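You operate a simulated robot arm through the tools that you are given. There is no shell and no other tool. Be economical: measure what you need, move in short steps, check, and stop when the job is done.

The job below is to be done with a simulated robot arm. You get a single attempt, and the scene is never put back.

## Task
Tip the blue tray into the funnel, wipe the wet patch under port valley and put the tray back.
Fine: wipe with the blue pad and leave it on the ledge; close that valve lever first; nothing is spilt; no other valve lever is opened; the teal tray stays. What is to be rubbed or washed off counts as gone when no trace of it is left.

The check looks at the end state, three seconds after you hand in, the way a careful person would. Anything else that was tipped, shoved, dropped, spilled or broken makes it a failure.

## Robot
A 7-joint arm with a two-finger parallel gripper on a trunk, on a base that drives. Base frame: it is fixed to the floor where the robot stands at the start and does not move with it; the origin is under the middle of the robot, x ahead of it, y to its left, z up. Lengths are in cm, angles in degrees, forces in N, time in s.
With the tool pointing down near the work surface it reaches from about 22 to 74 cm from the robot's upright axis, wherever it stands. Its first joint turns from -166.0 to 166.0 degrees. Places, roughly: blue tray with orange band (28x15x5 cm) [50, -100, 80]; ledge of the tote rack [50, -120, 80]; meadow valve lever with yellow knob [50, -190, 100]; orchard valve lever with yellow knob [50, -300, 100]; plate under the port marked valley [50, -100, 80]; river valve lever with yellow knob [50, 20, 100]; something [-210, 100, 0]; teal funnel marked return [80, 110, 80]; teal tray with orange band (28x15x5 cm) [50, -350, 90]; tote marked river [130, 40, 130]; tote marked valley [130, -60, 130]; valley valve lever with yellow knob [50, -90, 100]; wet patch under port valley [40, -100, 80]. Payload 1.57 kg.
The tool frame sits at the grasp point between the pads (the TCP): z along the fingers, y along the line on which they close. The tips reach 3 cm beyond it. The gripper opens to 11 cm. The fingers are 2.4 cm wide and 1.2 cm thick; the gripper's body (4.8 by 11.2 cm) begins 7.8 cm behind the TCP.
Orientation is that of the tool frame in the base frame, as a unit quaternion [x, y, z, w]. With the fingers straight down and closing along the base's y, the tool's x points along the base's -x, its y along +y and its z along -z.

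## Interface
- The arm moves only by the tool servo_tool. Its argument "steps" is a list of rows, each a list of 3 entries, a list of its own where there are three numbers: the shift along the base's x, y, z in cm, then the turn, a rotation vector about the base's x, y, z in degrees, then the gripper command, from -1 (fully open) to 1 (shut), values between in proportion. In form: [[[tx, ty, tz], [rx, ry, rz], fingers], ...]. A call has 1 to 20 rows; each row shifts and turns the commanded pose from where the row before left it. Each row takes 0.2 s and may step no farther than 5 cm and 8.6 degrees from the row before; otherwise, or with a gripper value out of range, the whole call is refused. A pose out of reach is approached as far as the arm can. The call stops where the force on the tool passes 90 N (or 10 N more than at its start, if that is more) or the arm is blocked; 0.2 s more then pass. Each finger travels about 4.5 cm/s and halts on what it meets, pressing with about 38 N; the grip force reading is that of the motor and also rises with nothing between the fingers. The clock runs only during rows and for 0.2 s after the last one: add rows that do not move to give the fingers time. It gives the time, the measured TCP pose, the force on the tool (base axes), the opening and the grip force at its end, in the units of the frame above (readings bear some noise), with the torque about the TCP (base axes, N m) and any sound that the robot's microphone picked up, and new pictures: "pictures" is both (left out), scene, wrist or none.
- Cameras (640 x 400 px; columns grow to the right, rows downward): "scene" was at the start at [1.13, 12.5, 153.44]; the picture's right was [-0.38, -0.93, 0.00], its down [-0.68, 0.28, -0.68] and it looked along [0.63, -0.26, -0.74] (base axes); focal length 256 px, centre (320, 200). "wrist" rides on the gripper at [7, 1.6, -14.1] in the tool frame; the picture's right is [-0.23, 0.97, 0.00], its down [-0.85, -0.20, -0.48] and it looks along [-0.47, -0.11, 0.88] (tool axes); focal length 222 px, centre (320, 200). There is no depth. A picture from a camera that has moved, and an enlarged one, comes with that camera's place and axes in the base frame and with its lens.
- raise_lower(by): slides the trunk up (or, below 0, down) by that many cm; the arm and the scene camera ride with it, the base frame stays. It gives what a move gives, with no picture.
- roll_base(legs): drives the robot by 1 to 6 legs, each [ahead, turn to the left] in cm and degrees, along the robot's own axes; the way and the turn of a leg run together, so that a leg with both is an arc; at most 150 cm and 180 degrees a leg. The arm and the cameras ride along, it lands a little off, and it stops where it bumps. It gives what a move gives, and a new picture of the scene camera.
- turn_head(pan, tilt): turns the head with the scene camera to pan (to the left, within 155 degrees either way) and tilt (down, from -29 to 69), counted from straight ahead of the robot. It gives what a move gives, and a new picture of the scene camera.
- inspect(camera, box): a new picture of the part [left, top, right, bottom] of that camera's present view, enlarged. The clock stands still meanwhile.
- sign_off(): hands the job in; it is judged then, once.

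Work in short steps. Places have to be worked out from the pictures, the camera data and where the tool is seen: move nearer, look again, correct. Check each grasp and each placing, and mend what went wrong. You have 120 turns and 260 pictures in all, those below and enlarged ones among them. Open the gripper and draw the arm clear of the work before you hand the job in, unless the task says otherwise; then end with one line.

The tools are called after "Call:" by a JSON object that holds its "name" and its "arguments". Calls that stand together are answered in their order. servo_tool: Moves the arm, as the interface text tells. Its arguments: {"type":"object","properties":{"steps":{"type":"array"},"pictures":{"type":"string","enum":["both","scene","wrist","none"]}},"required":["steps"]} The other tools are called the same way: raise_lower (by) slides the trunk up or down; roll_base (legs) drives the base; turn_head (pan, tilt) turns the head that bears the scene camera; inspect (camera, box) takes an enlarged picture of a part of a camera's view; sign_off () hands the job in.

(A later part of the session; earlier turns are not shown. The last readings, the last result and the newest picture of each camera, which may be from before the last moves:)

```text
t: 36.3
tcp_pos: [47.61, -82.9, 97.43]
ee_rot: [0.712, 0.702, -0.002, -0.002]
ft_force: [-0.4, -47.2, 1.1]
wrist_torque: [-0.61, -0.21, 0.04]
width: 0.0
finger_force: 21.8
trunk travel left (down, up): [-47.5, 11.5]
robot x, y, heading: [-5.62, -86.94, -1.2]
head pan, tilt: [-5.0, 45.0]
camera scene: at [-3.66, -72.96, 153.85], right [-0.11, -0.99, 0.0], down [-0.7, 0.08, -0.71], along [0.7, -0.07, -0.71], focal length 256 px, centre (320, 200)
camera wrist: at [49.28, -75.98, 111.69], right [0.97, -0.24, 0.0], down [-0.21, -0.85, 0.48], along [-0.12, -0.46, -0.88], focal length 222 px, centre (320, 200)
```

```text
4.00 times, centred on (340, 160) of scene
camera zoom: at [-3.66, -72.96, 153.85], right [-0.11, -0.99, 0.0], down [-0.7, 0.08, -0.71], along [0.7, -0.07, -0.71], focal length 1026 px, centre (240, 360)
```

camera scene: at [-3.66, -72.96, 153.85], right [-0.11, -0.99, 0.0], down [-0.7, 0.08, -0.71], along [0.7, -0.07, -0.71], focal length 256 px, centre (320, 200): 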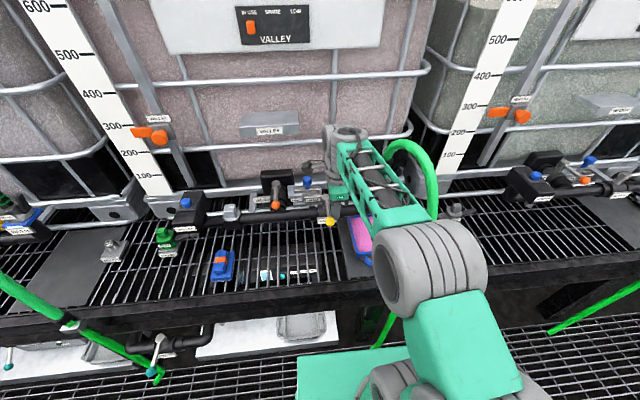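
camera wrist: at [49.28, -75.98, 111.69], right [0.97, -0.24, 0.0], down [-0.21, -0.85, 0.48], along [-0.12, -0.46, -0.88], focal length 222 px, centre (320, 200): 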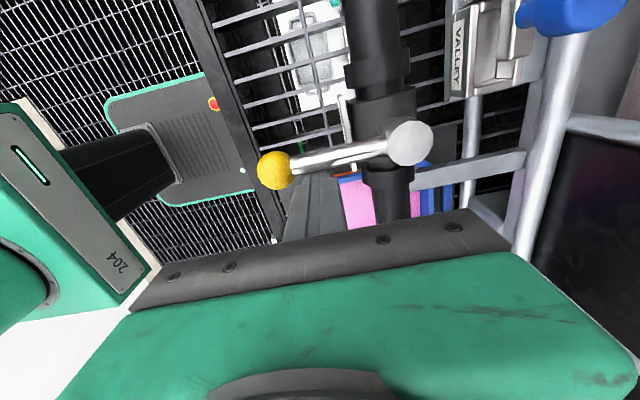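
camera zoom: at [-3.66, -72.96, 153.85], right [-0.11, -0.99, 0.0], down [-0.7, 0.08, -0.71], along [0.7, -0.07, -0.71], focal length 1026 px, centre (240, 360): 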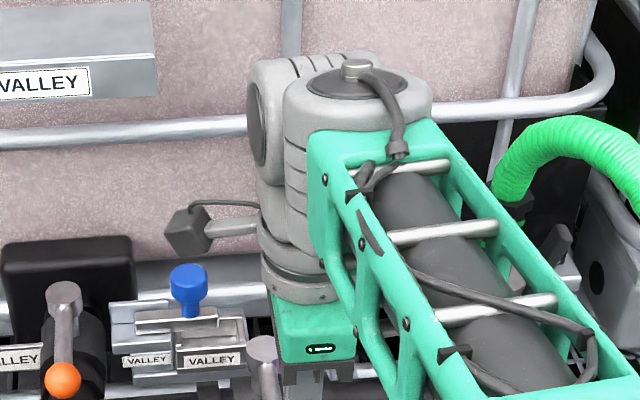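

Lever met its end stop, crosswise to the pipe: valley is closed. I back off -y, rise, and rotate back while pulling away, then view the tray closely.

Call:
{"name": "servo_tool", "arguments": {"steps": [[[0, -2, 0], [0, 0, 0], 1], [[0, -1.5, 3], [0, 0, 0], 1], [[0, 0, 4.5], [0, 0, 0], 1], [[0, 0, 4.5], [0, 0, 0], 1], [[-4, 0.5, 2], [0, 0, 8.2], 1], [[-4, 0, 0], [0, 0, 8.2], 1], [[-4, 0, 0], [0, 0, 8.2], 1], [[-2, 0, 0], [0, 0, 8.2], 1], [[0, 0, 0], [0, 0, 8.2], 1], [[0, 0, 0], [0, 0, 8.2], 1], [[0, 0, 0], [0, 0, 8.2], 0.5], [[0, 0, 0], [0, 0, 8.2], 0], [[0, 0, 0], [0, 0, 8.2], -0.5], [[0, 0, 0], [0, 0, 8.2], -1], [[0, 0, 0], [0, 0, 8], -1]]}}

Call:
{"name": "inspect", "arguments": {"camera": "wrist", "box": [200, 60, 440, 210]}}

Call:
{"name": "inspect", "arguments": {"camera": "scene", "box": [280, 130, 440, 230]}}

```text
t: 39.5
tcp_pos: [33.57, -85.09, 111.54]
ee_rot: [-0.001, 1.0, -0.001, 0.001]
ft_force: [0.5, 0.1, 0.8]
wrist_torque: [0.02, 0.02, 0.03]
width: 9.84
finger_force: 0.2
trunk travel left (down, up): [-47.5, 11.5]
robot x, y, heading: [-6.03, -87.03, -0.6]
head pan, tilt: [-5.0, 45.0]
camera scene: at [-3.75, -72.38, 153.79], right [-0.1, -1.0, 0.0], down [-0.7, 0.07, -0.71], along [0.7, -0.07, -0.71], focal length 256 px, centre (320, 200)
camera wrist: at [26.54, -83.48, 125.64], right [0.23, 0.97, 0.0], down [0.85, -0.2, 0.48], along [0.47, -0.11, -0.88], focal length 222 px, centre (320, 200)
```

scene: 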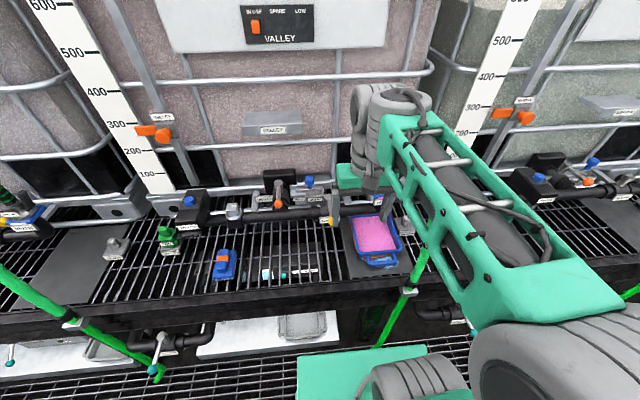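
wrist: 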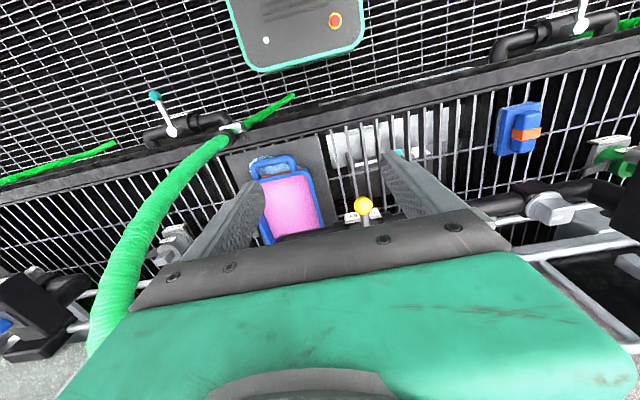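

```text
2.67 times, centred on (320, 135) of wrist
camera zoom: at [26.54, -83.48, 125.64], right [0.23, 0.97, 0.0], down [0.85, -0.2, 0.48], along [0.47, -0.11, -0.88], focal length 592 px, centre (320, 373)
```

zoom: 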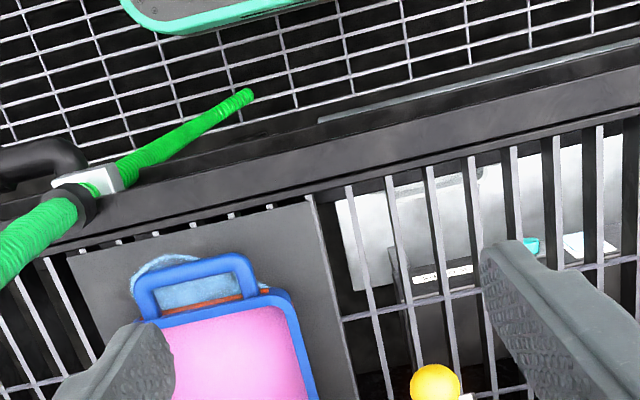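

```text
4.00 times, centred on (360, 180) of scene
camera zoom: at [-3.75, -72.38, 153.79], right [-0.1, -1.0, 0.0], down [-0.7, 0.07, -0.71], along [0.7, -0.07, -0.71], focal length 1026 px, centre (160, 280)
```

zoom: 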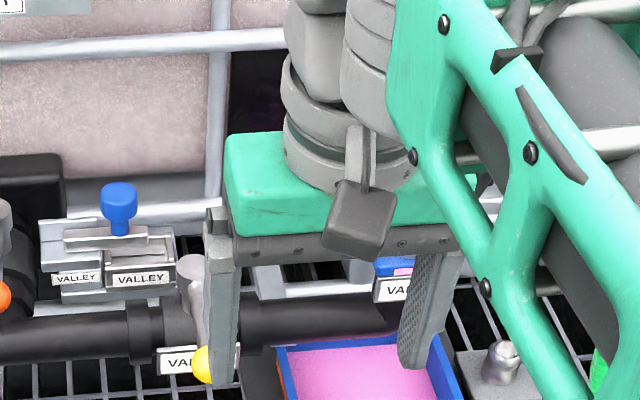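

Tray rim height is uncertain (77–85). I'll lower the wrist camera for a closer second view to fix the geometry.

Call:
{"name": "servo_tool", "arguments": {"steps": [[[-2, -2, -4], [0, 0, 0], -1], [[-2, -2, -4], [0, 0, 0], -1], [[0, -1, -4], [0, 0, 0], -1]], "pictures": "wrist"}}

Call:
{"name": "inspect", "arguments": {"camera": "wrist", "box": [200, 80, 440, 230]}}

```text
t: 40.3
tcp_pos: [29.52, -90.22, 99.57]
ee_rot: [-0.001, 1.0, -0.002, 0.001]
ft_force: [1.0, -0.5, 0.3]
wrist_torque: [0.02, -0.04, -0.01]
width: 10.99
finger_force: 0.1
trunk travel left (down, up): [-47.5, 11.5]
robot x, y, heading: [-5.89, -86.95, -0.7]
head pan, tilt: [-5.0, 45.0]
camera wrist: at [22.5, -88.51, 113.72], right [0.23, 0.97, 0.0], down [0.85, -0.2, 0.48], along [0.47, -0.11, -0.88], focal length 222 px, centre (320, 200)
```

wrist: 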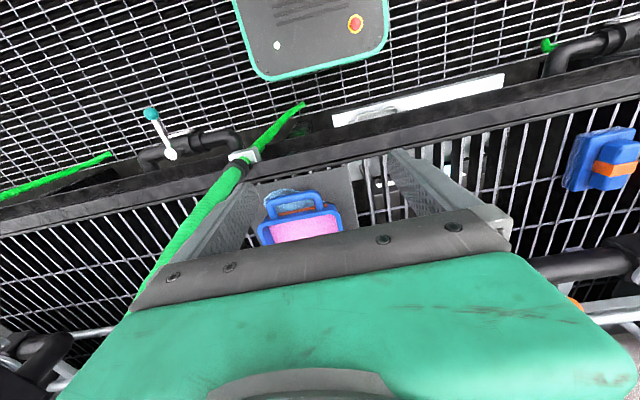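

```text
2.67 times, centred on (320, 155) of wrist
camera zoom: at [22.5, -88.51, 113.72], right [0.23, 0.97, 0.0], down [0.85, -0.2, 0.48], along [0.47, -0.11, -0.88], focal length 592 px, centre (320, 320)
```

zoom: 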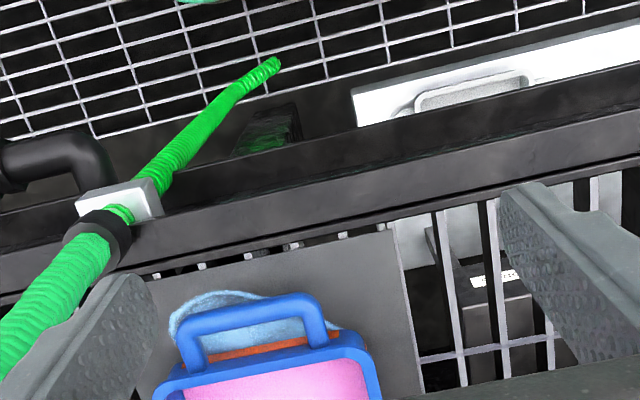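

Better triangulation: rim z≈77.5, tray body x≈44–64, y≈-90.6…-106, so its centre (≈54,-98) lies under the pipe. I'll grip the left long wall near mid-length with the tool tilted 40° to reach under the pipe.

Call:
{"name": "servo_tool", "arguments": {"steps": [[[0, 0, 0], [0, -8, 0], -0.2], [[0, 0, 0], [0, -8, 0], 0], [[0, 0, 0], [0, -8, 0], 0.1], [[0, 0, 0], [0, -8, 0], 0.1], [[0, 0, 0], [0, -8, 0], 0.1], [[4, -0.3, -3], [0, 0, 0], 0.1], [[4, -0.3, -3], [0, 0, 0], 0.1], [[4, -0.2, -3], [0, 0, 0], 0.1]]}}

Call:
{"name": "inspect", "arguments": {"camera": "wrist", "box": [160, 60, 480, 260]}}

Call:
{"name": "inspect", "arguments": {"camera": "scene", "box": [280, 130, 440, 230]}}

```text
t: 41.4
tcp_pos: [26.94, -89.04, 92.63]
ee_rot: [0.001, 0.984, 0.03, 0.178]
ft_force: [0.2, 0.2, -0.4]
wrist_torque: [0.02, 0.02, 0.02]
width: 4.92
finger_force: 0.1
trunk travel left (down, up): [-47.5, 11.5]
robot x, y, heading: [-5.93, -87.0, -0.6]
head pan, tilt: [-5.0, 45.0]
stopped in row 5: the arm was blocked; the commanded pose is now the measured one
camera scene: at [-3.69, -72.4, 153.78], right [-0.1, -1.0, 0.0], down [-0.7, 0.07, -0.71], along [0.7, -0.07, -0.71], focal length 256 px, centre (320, 200)
camera wrist: at [15.47, -88.13, 103.56], right [0.21, 0.97, 0.14], down [0.64, -0.24, 0.73], along [0.74, -0.06, -0.67], focal length 222 px, centre (320, 200)
```

scene: 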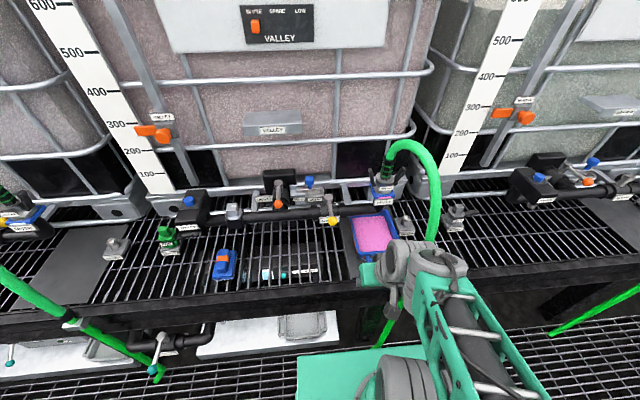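
wrist: 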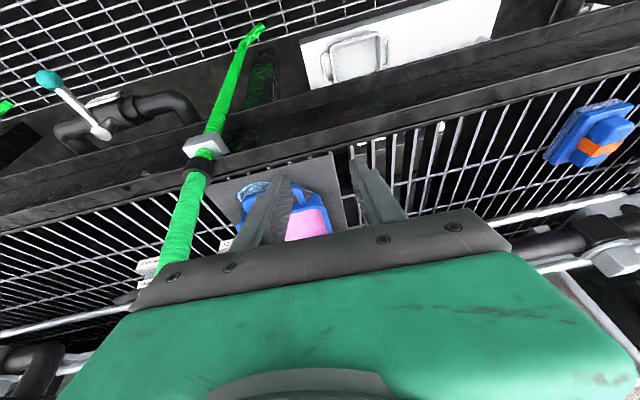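

```text
2.00 times, centred on (320, 160) of wrist
camera zoom: at [15.47, -88.13, 103.56], right [0.21, 0.97, 0.14], down [0.64, -0.24, 0.73], along [0.74, -0.06, -0.67], focal length 444 px, centre (320, 280)
```

zoom: 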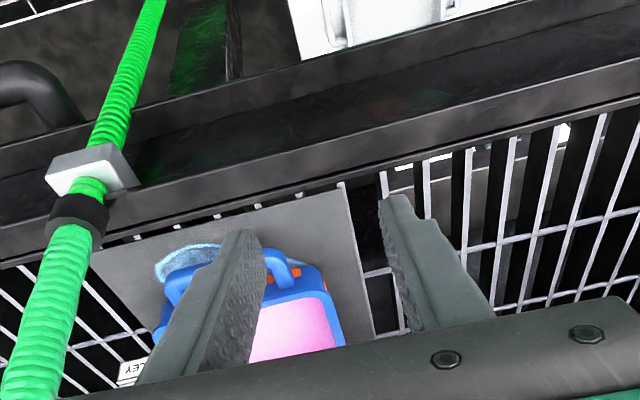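

```text
4.00 times, centred on (360, 180) of scene
camera zoom: at [-3.69, -72.4, 153.78], right [-0.1, -1.0, 0.0], down [-0.7, 0.07, -0.71], along [0.7, -0.07, -0.71], focal length 1026 px, centre (160, 280)
```

zoom: 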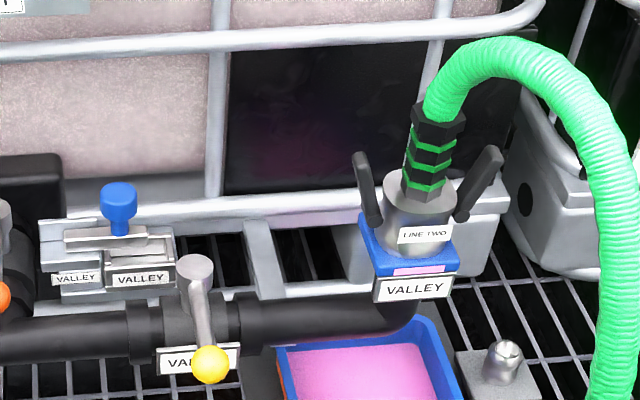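

The wrist came too near the robot body when tilting here; I move outward while finishing the tilt.

Call:
{"name": "servo_tool", "arguments": {"steps": [[[4, -0.5, 1], [-3.4, 0, 0], 0.1], [[4, -0.5, 0], [0, 0, 0], 0.1], [[4, -0.5, 0], [0, -6.5, 0], 0.1], [[3.5, -0.5, -1], [0, -6.5, 0], 0.1], [[0.3, 0, -2], [0, -6.5, 0], 0.1]]}}

Call:
{"name": "inspect", "arguments": {"camera": "wrist", "box": [160, 60, 480, 260]}}

```text
t: 42.5
tcp_pos: [42.88, -91.07, 90.72]
ee_rot: [-0.004, 0.939, -0.001, 0.344]
ft_force: [1.1, 0.4, -0.7]
wrist_torque: [0.04, -0.01, 0.0]
width: 4.95
finger_force: 0.0
trunk travel left (down, up): [-47.5, 11.5]
robot x, y, heading: [-5.79, -87.0, -0.9]
head pan, tilt: [-5.0, 45.0]
camera scene: at [-3.7, -72.39, 153.79], right [-0.1, -1.0, 0.0], down [-0.7, 0.07, -0.71], along [0.7, -0.07, -0.71], focal length 256 px, centre (320, 200)
camera wrist: at [28.35, -89.51, 97.03], right [0.17, 0.98, 0.14], down [0.35, -0.19, 0.92], along [0.92, -0.1, -0.37], focal length 222 px, centre (320, 200)
```

scene: 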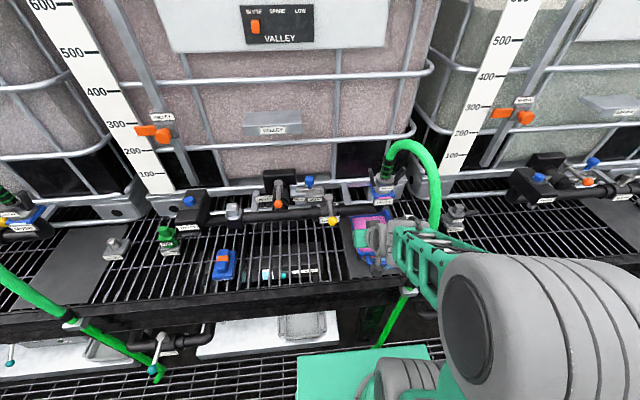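
wrist: 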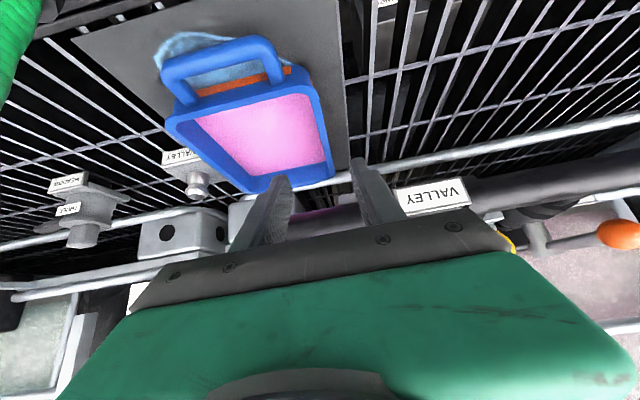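

```text
2.00 times, centred on (320, 160) of wrist
camera zoom: at [28.35, -89.51, 97.03], right [0.17, 0.98, 0.14], down [0.35, -0.19, 0.92], along [0.92, -0.1, -0.37], focal length 444 px, centre (320, 280)
```

zoom: 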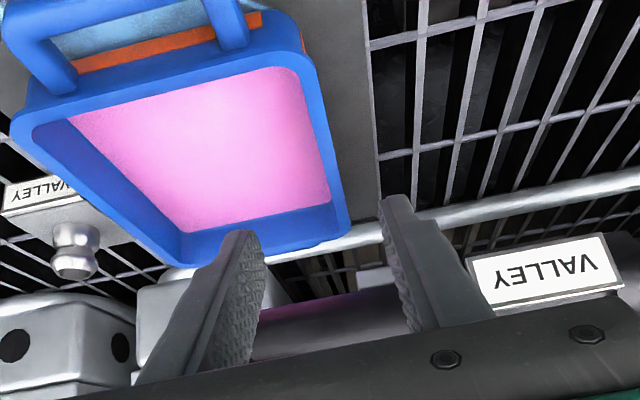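

Left wall runs x≈44–63 at y≈-90.6. Advance along the tool axis to straddle it, pausing just above final depth.

Call:
{"name": "servo_tool", "arguments": {"steps": [[[2.5, 0.1, -3.4], [0, 0, 0], 0.1], [[2.5, 0.1, -3.4], [0, 0, 0], 0.1], [[2.4, 0, -3.2], [0, 0, 0], 0.1]]}}

Call:
{"name": "inspect", "arguments": {"camera": "wrist", "box": [160, 60, 480, 260]}}

Call:
{"name": "inspect", "arguments": {"camera": "scene", "box": [300, 150, 460, 250]}}

```text
t: 43.4
tcp_pos: [50.17, -90.79, 80.77]
ee_rot: [-0.004, 0.939, -0.001, 0.344]
ft_force: [0.2, 0.2, -0.1]
wrist_torque: [-0.01, -0.02, -0.01]
width: 4.95
finger_force: 0.1
trunk travel left (down, up): [-47.5, 11.5]
robot x, y, heading: [-6.01, -87.31, -1.0]
head pan, tilt: [-5.0, 45.0]
camera scene: at [-3.73, -72.38, 153.79], right [-0.1, -1.0, 0.0], down [-0.7, 0.07, -0.71], along [0.7, -0.07, -0.71], focal length 256 px, centre (320, 200)
camera wrist: at [35.68, -89.23, 87.12], right [0.17, 0.98, 0.14], down [0.35, -0.19, 0.92], along [0.92, -0.1, -0.37], focal length 222 px, centre (320, 200)
```

scene: 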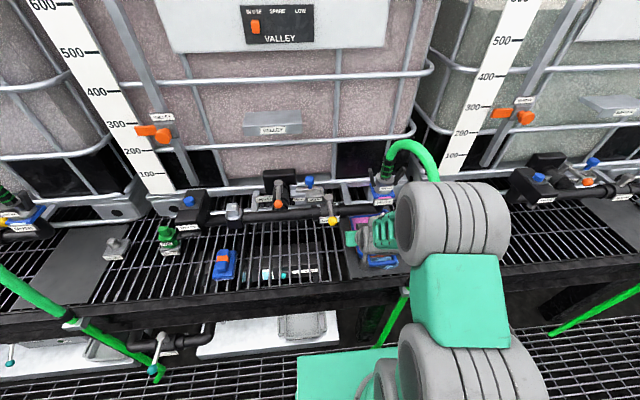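
wrist: 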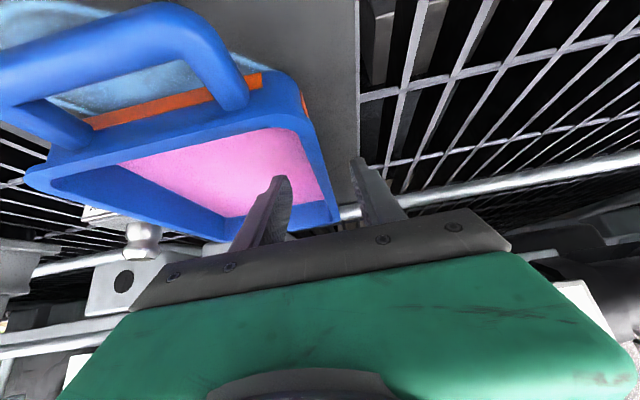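

```text
2.00 times, centred on (320, 160) of wrist
camera zoom: at [35.68, -89.23, 87.12], right [0.17, 0.98, 0.14], down [0.35, -0.19, 0.92], along [0.92, -0.1, -0.37], focal length 444 px, centre (320, 280)
```

zoom: 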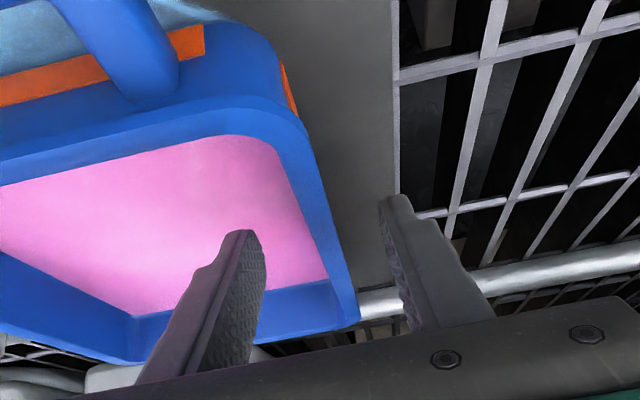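

```text
4.00 times, centred on (380, 200) of scene
camera zoom: at [-3.73, -72.38, 153.79], right [-0.1, -1.0, 0.0], down [-0.7, 0.07, -0.71], along [0.7, -0.07, -0.71], focal length 1026 px, centre (80, 200)
```

zoom: 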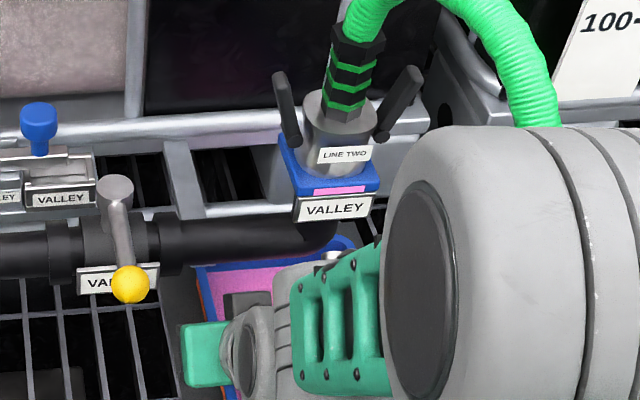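

Fingers straddle the wall. Go the last bit down and close.

Call:
{"name": "servo_tool", "arguments": {"steps": [[[1.5, 0, -2], [0, 0, 0], 0.1], [[1.3, 0, -1.6], [0, 0, 0], 0.1], [[0, 0, 0], [0, 0, 0], 0.6], [[0, 0, 0], [0, 0, 0], 1], [[0, 0, 0], [0, 0, 0], 1], [[0, 0, 0], [0, 0, 0], 1]], "pictures": "wrist"}}

```text
t: 44.0
tcp_pos: [54.27, -91.43, 79.16]
ee_rot: [-0.005, 0.93, -0.006, 0.367]
ft_force: [-9.5, -7.9, 29.9]
wrist_torque: [-0.79, -0.03, -0.16]
width: 3.38
finger_force: 4.1
trunk travel left (down, up): [-47.5, 11.5]
robot x, y, heading: [-5.65, -87.3, -1.0]
head pan, tilt: [-5.0, 45.0]
stopped in row 3: the force on the tool passed its limit at 111 N (the readings are from after the stop); the commanded pose is now the measured one
camera wrist: at [39.57, -89.65, 84.89], right [0.16, 0.98, 0.14], down [0.3, -0.18, 0.94], along [0.94, -0.11, -0.32], focal length 222 px, centre (320, 200)
```

wrist: 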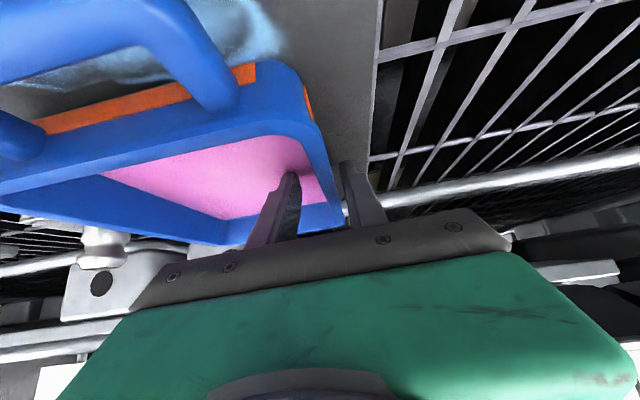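

The finger met the bottom at tip z≈76 (stop at 111 N, tray unmoved in view). Raise ~0.8 cm and close.

Call:
{"name": "servo_tool", "arguments": {"steps": [[[-0.5, 0.3, 0.8], [0, 0, 0], 0.4], [[0, 0, 0], [0, 0, 0], 0.7], [[0, 0, 0], [0, 0, 0], 1], [[0, 0, 0], [0, 0, 0], 1], [[0, 0, 0], [0, 0, 0], 1]]}}

Call:
{"name": "inspect", "arguments": {"camera": "wrist", "box": [160, 60, 480, 260]}}

```text
t: 45.2
tcp_pos: [53.46, -90.65, 79.34]
ee_rot: [-0.004, 0.934, -0.005, 0.358]
ft_force: [-0.4, 2.1, 5.5]
wrist_torque: [0.18, -0.26, 0.09]
width: 0.39
finger_force: 24.4
trunk travel left (down, up): [-47.5, 11.5]
robot x, y, heading: [-5.97, -87.1, -0.7]
head pan, tilt: [-5.0, 45.0]
camera scene: at [-3.84, -72.35, 153.78], right [-0.1, -1.0, 0.0], down [-0.7, 0.07, -0.71], along [0.7, -0.07, -0.71], focal length 256 px, centre (320, 200)
camera wrist: at [38.79, -89.08, 85.19], right [0.16, 0.98, 0.14], down [0.32, -0.19, 0.93], along [0.93, -0.11, -0.34], focal length 222 px, centre (320, 200)
```

scene: 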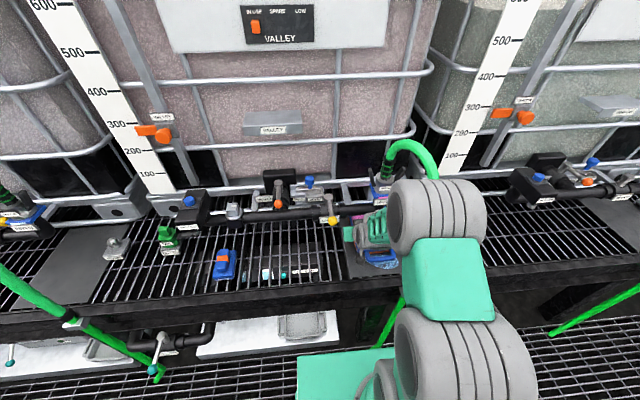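
wrist: 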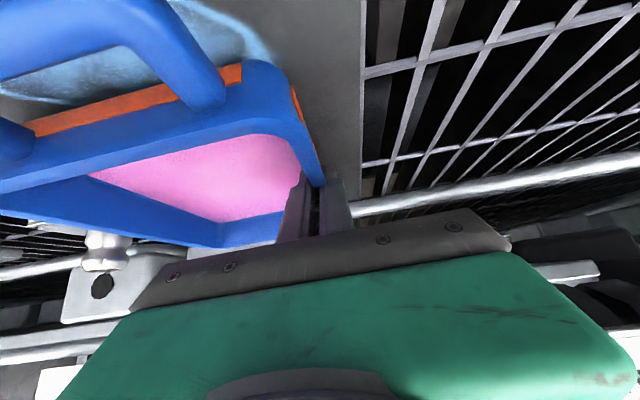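

```text
2.00 times, centred on (320, 160) of wrist
camera zoom: at [38.79, -89.08, 85.19], right [0.16, 0.98, 0.14], down [0.32, -0.19, 0.93], along [0.93, -0.11, -0.34], focal length 444 px, centre (320, 280)
```

zoom: 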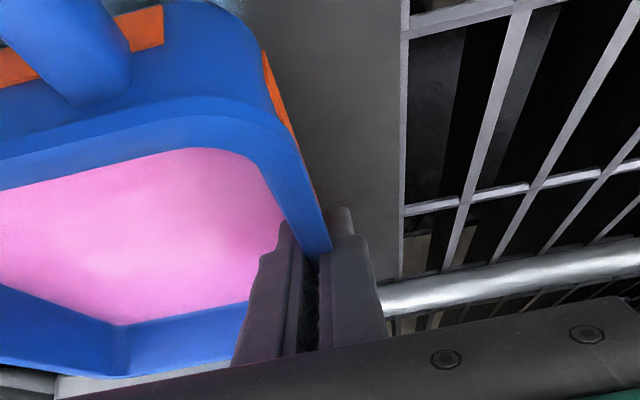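

Wall gripped (0.39 cm). Lift 1.2 cm gently and check weight and sag.

Call:
{"name": "servo_tool", "arguments": {"steps": [[[0, 0, 0.4], [0, 0, 0], 1], [[0, 0, 0.4], [0, 0, 0], 1], [[0, 0, 0.5], [0, 0, 0], 1], [[0, 0, 0], [0, 0, 0], 1]], "pictures": "wrist"}}

Call:
{"name": "inspect", "arguments": {"camera": "wrist", "box": [0, 0, 400, 250]}}

```text
t: 46.2
tcp_pos: [53.57, -90.66, 80.67]
ee_rot: [-0.006, 0.933, -0.004, 0.359]
ft_force: [0.1, 0.2, -3.4]
wrist_torque: [0.15, 0.01, -0.03]
width: 0.38
finger_force: 24.6
trunk travel left (down, up): [-47.5, 11.5]
robot x, y, heading: [-5.68, -87.17, -0.6]
head pan, tilt: [-5.0, 45.0]
camera wrist: at [38.83, -89.11, 86.52], right [0.16, 0.98, 0.14], down [0.32, -0.19, 0.93], along [0.93, -0.11, -0.34], focal length 222 px, centre (320, 200)
```

wrist: 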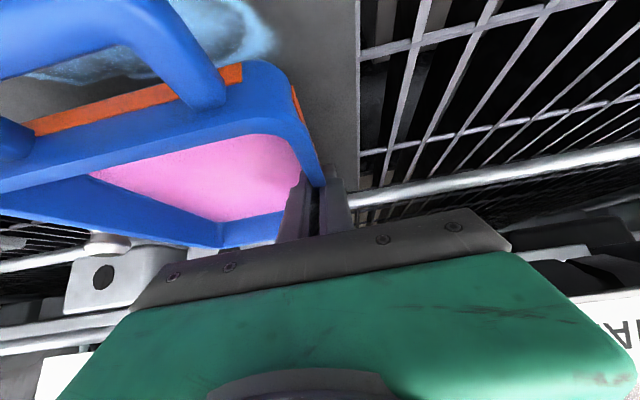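

```text
1.60 times, centred on (200, 125) of wrist
camera zoom: at [38.83, -89.11, 86.52], right [0.16, 0.98, 0.14], down [0.32, -0.19, 0.93], along [0.93, -0.11, -0.34], focal length 355 px, centre (512, 320)
```

zoom: 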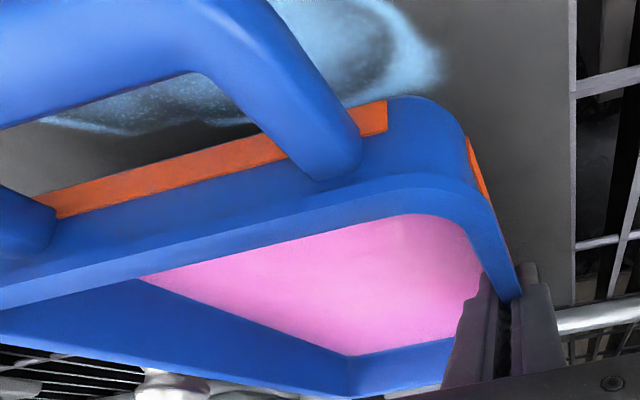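

The tray is light (~0.35 kg) and level. Pull it out toward me and then left, clear of the hose clamp.

Call:
{"name": "servo_tool", "arguments": {"steps": [[[-2.5, 0, 0.2], [0, 0, 0], 1], [[-2.5, 1, 0.2], [0, 0, 0], 1], [[-1, 2, 0.2], [0, 0, 0], 1], [[-1.5, 2, 0.2], [0, 0, 0], 1], [[-2, 1, 0], [0, 0, 0], 1], [[0, 0, 0], [0, 0, 0], 1]]}}

```text
t: 47.6
tcp_pos: [44.01, -84.65, 81.55]
ee_rot: [-0.006, 0.933, -0.004, 0.359]
ft_force: [-0.3, 1.0, -3.0]
wrist_torque: [0.22, 0.05, 0.03]
width: 0.4
finger_force: 24.5
trunk travel left (down, up): [-47.5, 11.5]
robot x, y, heading: [-5.61, -87.34, -0.9]
head pan, tilt: [-5.0, 45.0]
camera scene: at [-3.77, -72.38, 153.79], right [-0.1, -0.99, 0.0], down [-0.7, 0.07, -0.71], along [0.7, -0.07, -0.71], focal length 256 px, centre (320, 200)
camera wrist: at [29.31, -83.15, 87.42], right [0.16, 0.98, 0.14], down [0.32, -0.19, 0.93], along [0.93, -0.11, -0.34], focal length 222 px, centre (320, 200)
```

scene: 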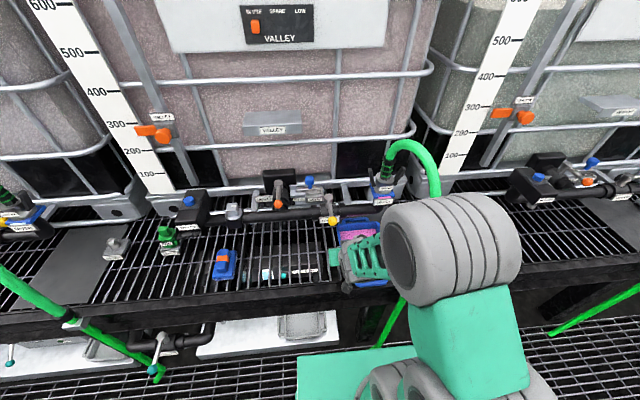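
wrist: 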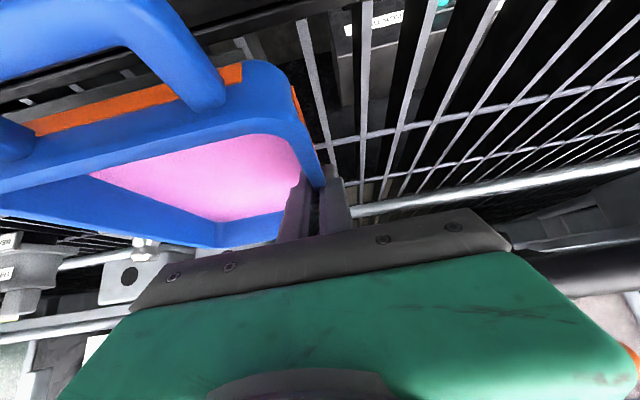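

Clear of the plate. Now back the base 14 cm.

Call:
{"name": "roll_base", "arguments": {"legs": [[-13, 0]]}}

Call:
{"name": "servo_tool", "arguments": {"steps": [[[0, 1, 3], [0, 0, 0], 1], [[0, 1, 4], [0, 0, 0], 1], [[0, 0, 4], [0, 0, 0], 1], [[0, 0, 4], [0, 0, 0], 1], [[0, 0, 4], [0, 0, 0], 1], [[0, 0, 0], [0, 0, 0], 1]]}}

```text
t: 48.9
tcp_pos: [30.86, -84.53, 81.56]
ee_rot: [-0.006, 0.933, -0.004, 0.36]
ft_force: [0.3, -1.0, -3.6]
wrist_torque: [0.24, 0.04, 0.02]
width: 0.42
finger_force: 24.5
trunk travel left (down, up): [-47.5, 11.5]
robot x, y, heading: [-18.76, -87.21, -0.5]
head pan, tilt: [-5.0, 45.0]
camera scene: at [-16.84, -72.22, 153.79], right [-0.1, -0.99, 0.0], down [-0.7, 0.07, -0.71], along [0.7, -0.07, -0.71], focal length 256 px, centre (320, 200)
```

scene: 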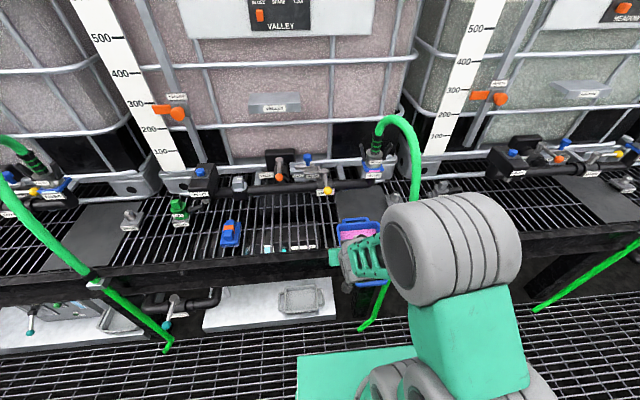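

```text
t: 50.3
tcp_pos: [30.96, -82.69, 100.48]
ee_rot: [-0.006, 0.934, -0.004, 0.358]
ft_force: [-0.5, 0.3, -2.8]
wrist_torque: [0.2, 0.02, 0.01]
width: 0.36
finger_force: 24.3
trunk travel left (down, up): [-47.5, 11.5]
robot x, y, heading: [-18.77, -87.16, -0.7]
head pan, tilt: [-5.0, 45.0]
camera scene: at [-16.84, -72.22, 153.79], right [-0.1, -0.99, 0.0], down [-0.7, 0.07, -0.71], along [0.7, -0.07, -0.71], focal length 256 px, centre (320, 200)
camera wrist: at [16.24, -81.11, 106.4], right [0.16, 0.98, 0.14], down [0.32, -0.19, 0.93], along [0.93, -0.11, -0.34], focal length 222 px, centre (320, 200)
```

scene: 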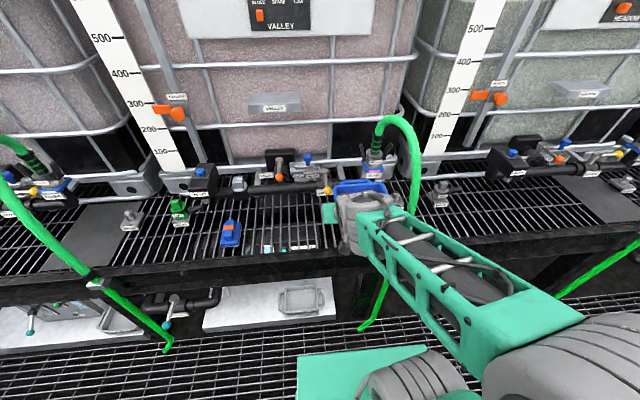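
wrist: 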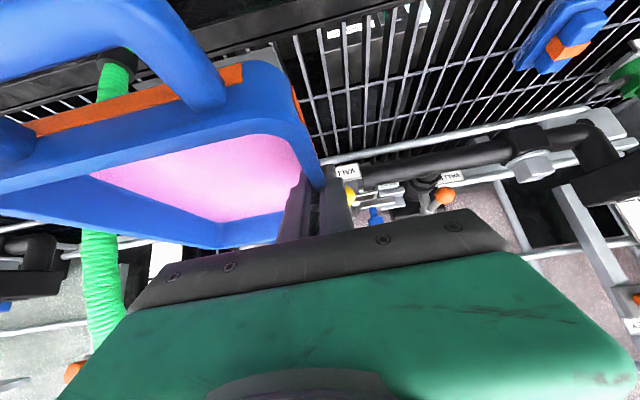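

Shift left away from the hose, then turn left 90° and look along the walkway.

Call:
{"name": "servo_tool", "arguments": {"steps": [[[0, 3, 1], [0, 0, 0], 1], [[0, 3, 0], [0, 0, 0], 1], [[0, 0, 0], [0, 0, 0], 1]], "pictures": "none"}}

Call:
{"name": "roll_base", "arguments": {"legs": [[0, 45], [0, 45]]}}

Call:
{"name": "turn_head", "arguments": {"pan": 0, "tilt": 35}}

```text
t: 51.1
tcp_pos: [30.95, -76.53, 101.52]
ee_rot: [-0.005, 0.934, -0.005, 0.358]
ft_force: [0.9, -0.1, -3.2]
wrist_torque: [0.21, 0.03, 0.02]
width: 0.39
finger_force: 24.6
trunk travel left (down, up): [-47.5, 11.5]
robot x, y, heading: [-18.9, -87.09, -0.5]
head pan, tilt: [-5.0, 45.0]
```

```text
t: 55.6
tcp_pos: [-29.53, -37.03, 101.57]
ee_rot: [0.665, -0.656, -0.25, -0.256]
ft_force: [-0.9, -0.4, -2.3]
wrist_torque: [-0.02, 0.22, -0.03]
width: 0.37
finger_force: 25.0
trunk travel left (down, up): [-47.5, 11.5]
robot x, y, heading: [-19.02, -86.89, 89.3]
head pan, tilt: [-5.0, 45.0]
camera scene: at [-33.87, -84.71, 153.79], right [1.0, -0.1, 0.0], down [-0.07, -0.7, -0.71], along [0.07, 0.7, -0.71], focal length 256 px, centre (320, 200)
```

scene: 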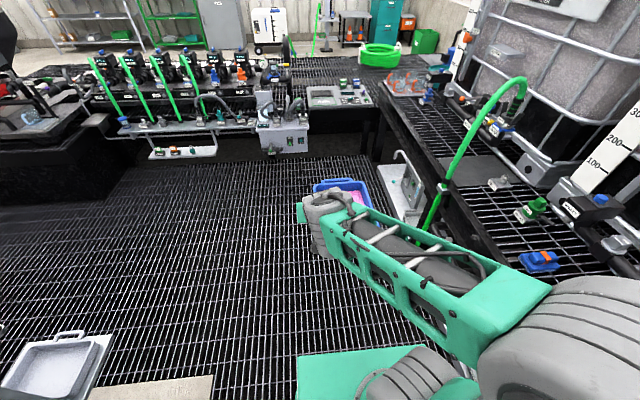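

```text
t: 56.4
tcp_pos: [-29.54, -37.07, 101.6]
ee_rot: [0.665, -0.656, -0.25, -0.256]
ft_force: [0.1, 0.3, -2.5]
wrist_torque: [-0.04, 0.21, -0.02]
width: 0.37
finger_force: 24.8
trunk travel left (down, up): [-47.5, 11.5]
robot x, y, heading: [-19.0, -87.16, 89.3]
head pan, tilt: [0.0, 35.0]
camera scene: at [-34.56, -84.0, 155.26], right [1.0, -0.01, 0.0], down [0.0, -0.57, -0.82], along [0.01, 0.82, -0.57], focal length 256 px, centre (320, 200)
```

scene: 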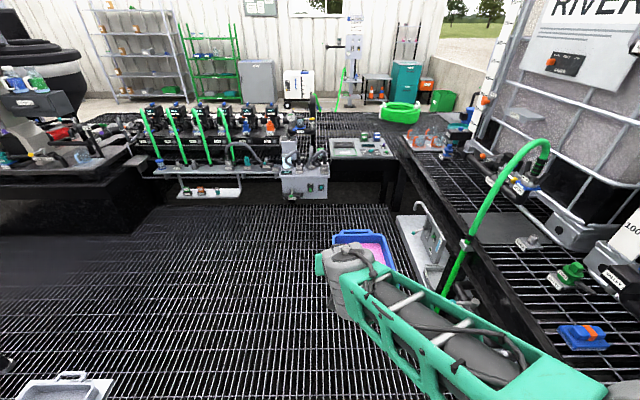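

Walkway ends in an L-bench around y≈85. Drive 85 ahead, then look toward the funnel.

Call:
{"name": "roll_base", "arguments": {"legs": [[88, 0]]}}

Call:
{"name": "turn_head", "arguments": {"pan": -40, "tilt": 35}}

Call:
{"name": "inspect", "arguments": {"camera": "scene", "box": [160, 40, 480, 240]}}

```text
t: 61.0
tcp_pos: [-28.53, 50.96, 101.38]
ee_rot: [0.664, -0.656, -0.25, -0.257]
ft_force: [0.0, -0.7, -3.4]
wrist_torque: [-0.05, 0.19, 0.02]
width: 0.4
finger_force: 24.5
trunk travel left (down, up): [-47.5, 11.5]
robot x, y, heading: [-18.25, 0.85, 89.3]
head pan, tilt: [0.0, 35.0]
camera scene: at [-33.66, 4.0, 155.27], right [1.0, -0.01, 0.0], down [-0.01, -0.57, -0.82], along [0.01, 0.82, -0.57], focal length 256 px, centre (320, 200)
```

scene: 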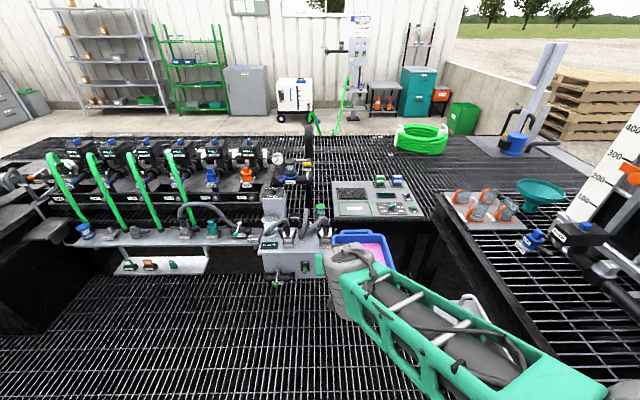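

```text
t: 62.1
tcp_pos: [-28.52, 50.94, 101.55]
ee_rot: [0.664, -0.656, -0.25, -0.257]
ft_force: [0.5, -0.2, -2.9]
wrist_torque: [-0.01, 0.22, 0.04]
width: 0.38
finger_force: 25.1
trunk travel left (down, up): [-47.5, 11.5]
robot x, y, heading: [-17.93, 0.82, 89.1]
head pan, tilt: [-40.0, 35.0]
camera scene: at [-28.03, 1.87, 155.27], right [0.76, -0.65, 0.0], down [-0.37, -0.44, -0.82], along [0.53, 0.62, -0.57], focal length 256 px, centre (320, 200)
```

scene: 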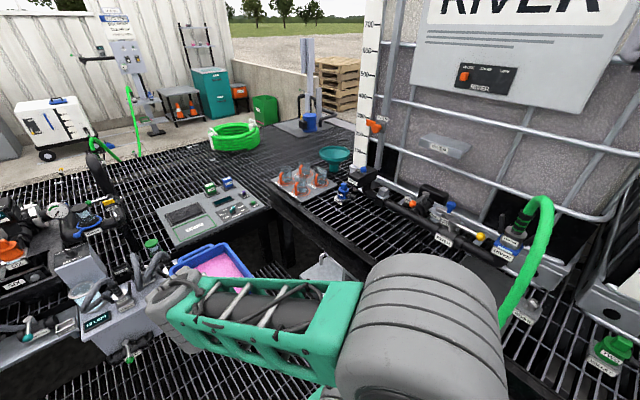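

```text
2.00 times, centred on (320, 140) of scene
camera zoom: at [-28.03, 1.87, 155.27], right [0.76, -0.65, 0.0], down [-0.37, -0.44, -0.82], along [0.53, 0.62, -0.57], focal length 513 px, centre (320, 320)
```

zoom: 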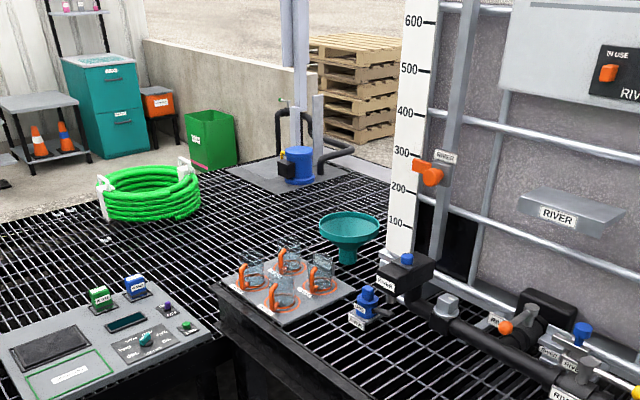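

Funnel rim is at ≈(75,108,87.5), ~19 cm wide — at the edge of reach. I'll need a steeper (more horizontal) grip for pouring, so I'll swing the arm to the ledge side first, to set the tray down and regrasp.

Call:
{"name": "servo_tool", "arguments": {"steps": [[[2.72, 0.49, 0], [0, 0, -3.1], 1], [[2.74, 0.34, 0], [0, 0, -3.1], 1], [[2.76, 0.19, 0], [0, 0, -3.1], 1], [[2.76, 0.05, 0], [0, 0, -3.1], 1], [[2.76, -0.1, 0], [0, 0, -3.1], 1], [[2.75, -0.25, 0], [0, 0, -3.1], 1], [[2.73, -0.4, 0], [0, 0, -3.1], 1], [[2.71, -0.55, 0], [0, 0, -3.1], 1], [[2.67, -0.69, 0], [0, 0, -3.1], 1], [[2.64, -0.84, 0], [0, 0, -3.1], 1], [[2.59, -0.98, 0], [0, 0, -3.1], 1], [[2.52, -1.12, 0], [0, 0, -3.1], 1], [[2.47, -1.25, 0], [0, 0, -3.1], 1], [[2.39, -1.38, 0], [0, 0, -3.1], 1], [[2.31, -1.51, 0], [0, 0, -3.1], 1], [[2.23, -1.63, 0], [0, 0, -3.1], 1], [[2.14, -1.75, 0], [0, 0, -3.1], 1], [[2.04, -1.87, 0], [0, 0, -3.1], 1], [[1.93, -1.97, 0], [0, 0, -3.1], 1], [[1.83, -2.07, 0], [0, 0, -3.1], 1]]}}

Call:
{"name": "turn_head", "arguments": {"pan": -60, "tilt": 45}}

```text
t: 66.3
tcp_pos: [21.11, 33.58, 101.5]
ee_rot: [-0.231, 0.904, 0.083, 0.349]
ft_force: [-0.1, 0.0, -2.0]
wrist_torque: [0.16, 0.11, 0.0]
width: 0.39
finger_force: 24.7
trunk travel left (down, up): [-47.5, 11.5]
robot x, y, heading: [-18.02, 0.36, 89.3]
head pan, tilt: [-40.0, 35.0]
camera scene: at [-27.99, 1.85, 155.27], right [0.76, -0.65, 0.0], down [-0.37, -0.43, -0.82], along [0.53, 0.62, -0.57], focal length 256 px, centre (320, 200)
camera wrist: at [7.55, 28.06, 107.36], right [-0.31, 0.94, 0.14], down [0.37, -0.02, 0.93], along [0.88, 0.34, -0.34], focal length 222 px, centre (320, 200)
```

scene: 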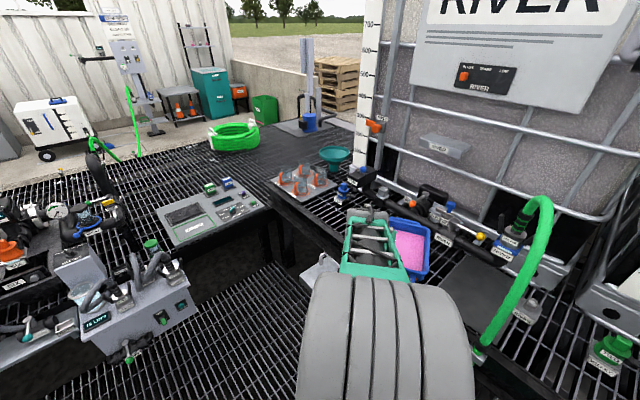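
wrist: 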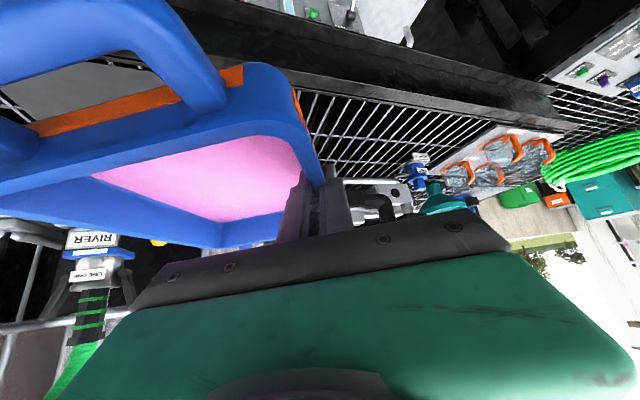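

```text
t: 67.1
tcp_pos: [21.19, 33.59, 101.45]
ee_rot: [-0.231, 0.904, 0.082, 0.349]
ft_force: [-0.1, 0.0, -3.3]
wrist_torque: [0.17, 0.11, 0.01]
width: 0.38
finger_force: 24.8
trunk travel left (down, up): [-47.5, 11.5]
robot x, y, heading: [-18.35, 1.07, 89.1]
head pan, tilt: [-60.0, 45.0]
camera scene: at [-26.65, -0.84, 153.79], right [0.49, -0.87, 0.0], down [-0.62, -0.35, -0.71], along [0.62, 0.35, -0.71], focal length 256 px, centre (320, 200)
```

scene: 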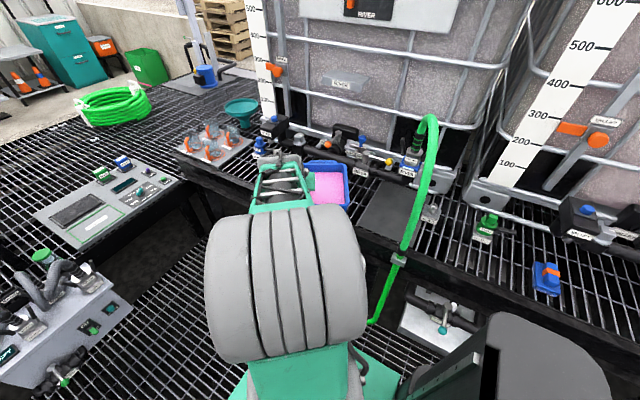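

Drive ahead 33 so I'm in front of a clear stretch of grating to set the tray down.

Call:
{"name": "roll_base", "arguments": {"legs": [[33, 0]]}}

Call:
{"name": "servo_tool", "arguments": {"steps": [[[2, -1, 0], [0, 0, -3.5], 1], [[2, -1, 0], [0, 0, -3.5], 1], [[2, -1, 0], [0, 0, -3.5], 1], [[2, -1, 0], [0, 0, -3.5], 1], [[2, -1, -0.5], [0, 0, -3.5], 1], [[2, -1, -1], [0, 0, -3.5], 1], [[2, -1, -1.5], [0, 0, -3.5], 1], [[2, -1, -2], [0, 0, -3.5], 1], [[2, -1, -2], [0, 0, 0], 1], [[2, -1, -2], [0, 0, 0], 1], [[2, -1, -2], [0, 0, 0], 1], [[0, 0, 0], [0, 0, 0], 1]]}}

```text
t: 69.3
tcp_pos: [21.59, 66.68, 101.47]
ee_rot: [-0.232, 0.904, 0.082, 0.349]
ft_force: [-0.3, -0.7, -2.8]
wrist_torque: [0.15, 0.1, 0.04]
width: 0.39
finger_force: 24.7
trunk travel left (down, up): [-47.5, 11.5]
robot x, y, heading: [-17.66, 33.85, 89.3]
head pan, tilt: [-60.0, 45.0]
camera scene: at [-26.29, 32.09, 153.79], right [0.49, -0.87, 0.0], down [-0.62, -0.35, -0.71], along [0.62, 0.35, -0.71], focal length 256 px, centre (320, 200)
```

scene: 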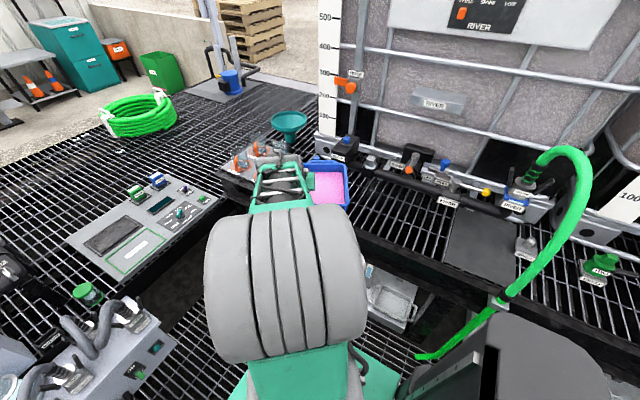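

```text
t: 71.9
tcp_pos: [43.68, 55.44, 90.46]
ee_rot: [-0.005, 0.933, -0.004, 0.361]
ft_force: [-3.1, -7.7, 3.3]
wrist_torque: [0.2, -0.65, -0.68]
width: 0.48
finger_force: 25.2
trunk travel left (down, up): [-47.5, 11.5]
robot x, y, heading: [-17.88, 33.62, 89.4]
head pan, tilt: [-60.0, 45.0]
camera scene: at [-26.37, 31.98, 153.79], right [0.49, -0.87, 0.0], down [-0.62, -0.35, -0.71], along [0.62, 0.35, -0.71], focal length 256 px, centre (320, 200)
camera wrist: at [28.9, 57.03, 96.41], right [0.16, 0.98, 0.14], down [0.31, -0.19, 0.93], along [0.94, -0.11, -0.34], focal length 222 px, centre (320, 200)
```

scene: 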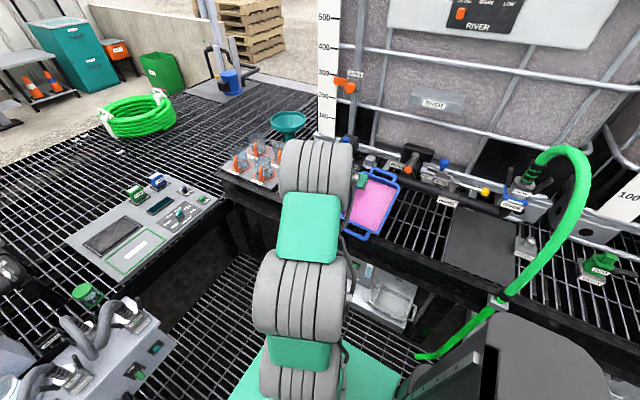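
wrist: 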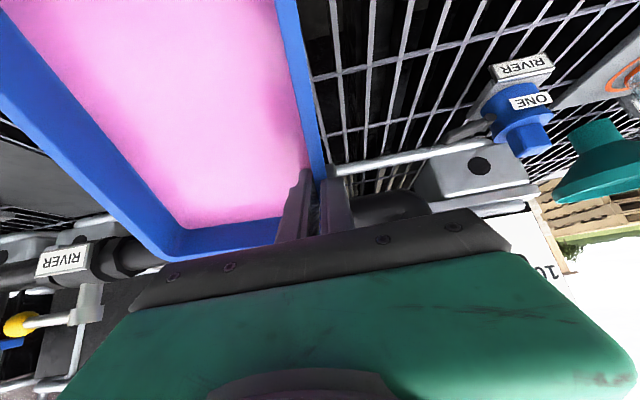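

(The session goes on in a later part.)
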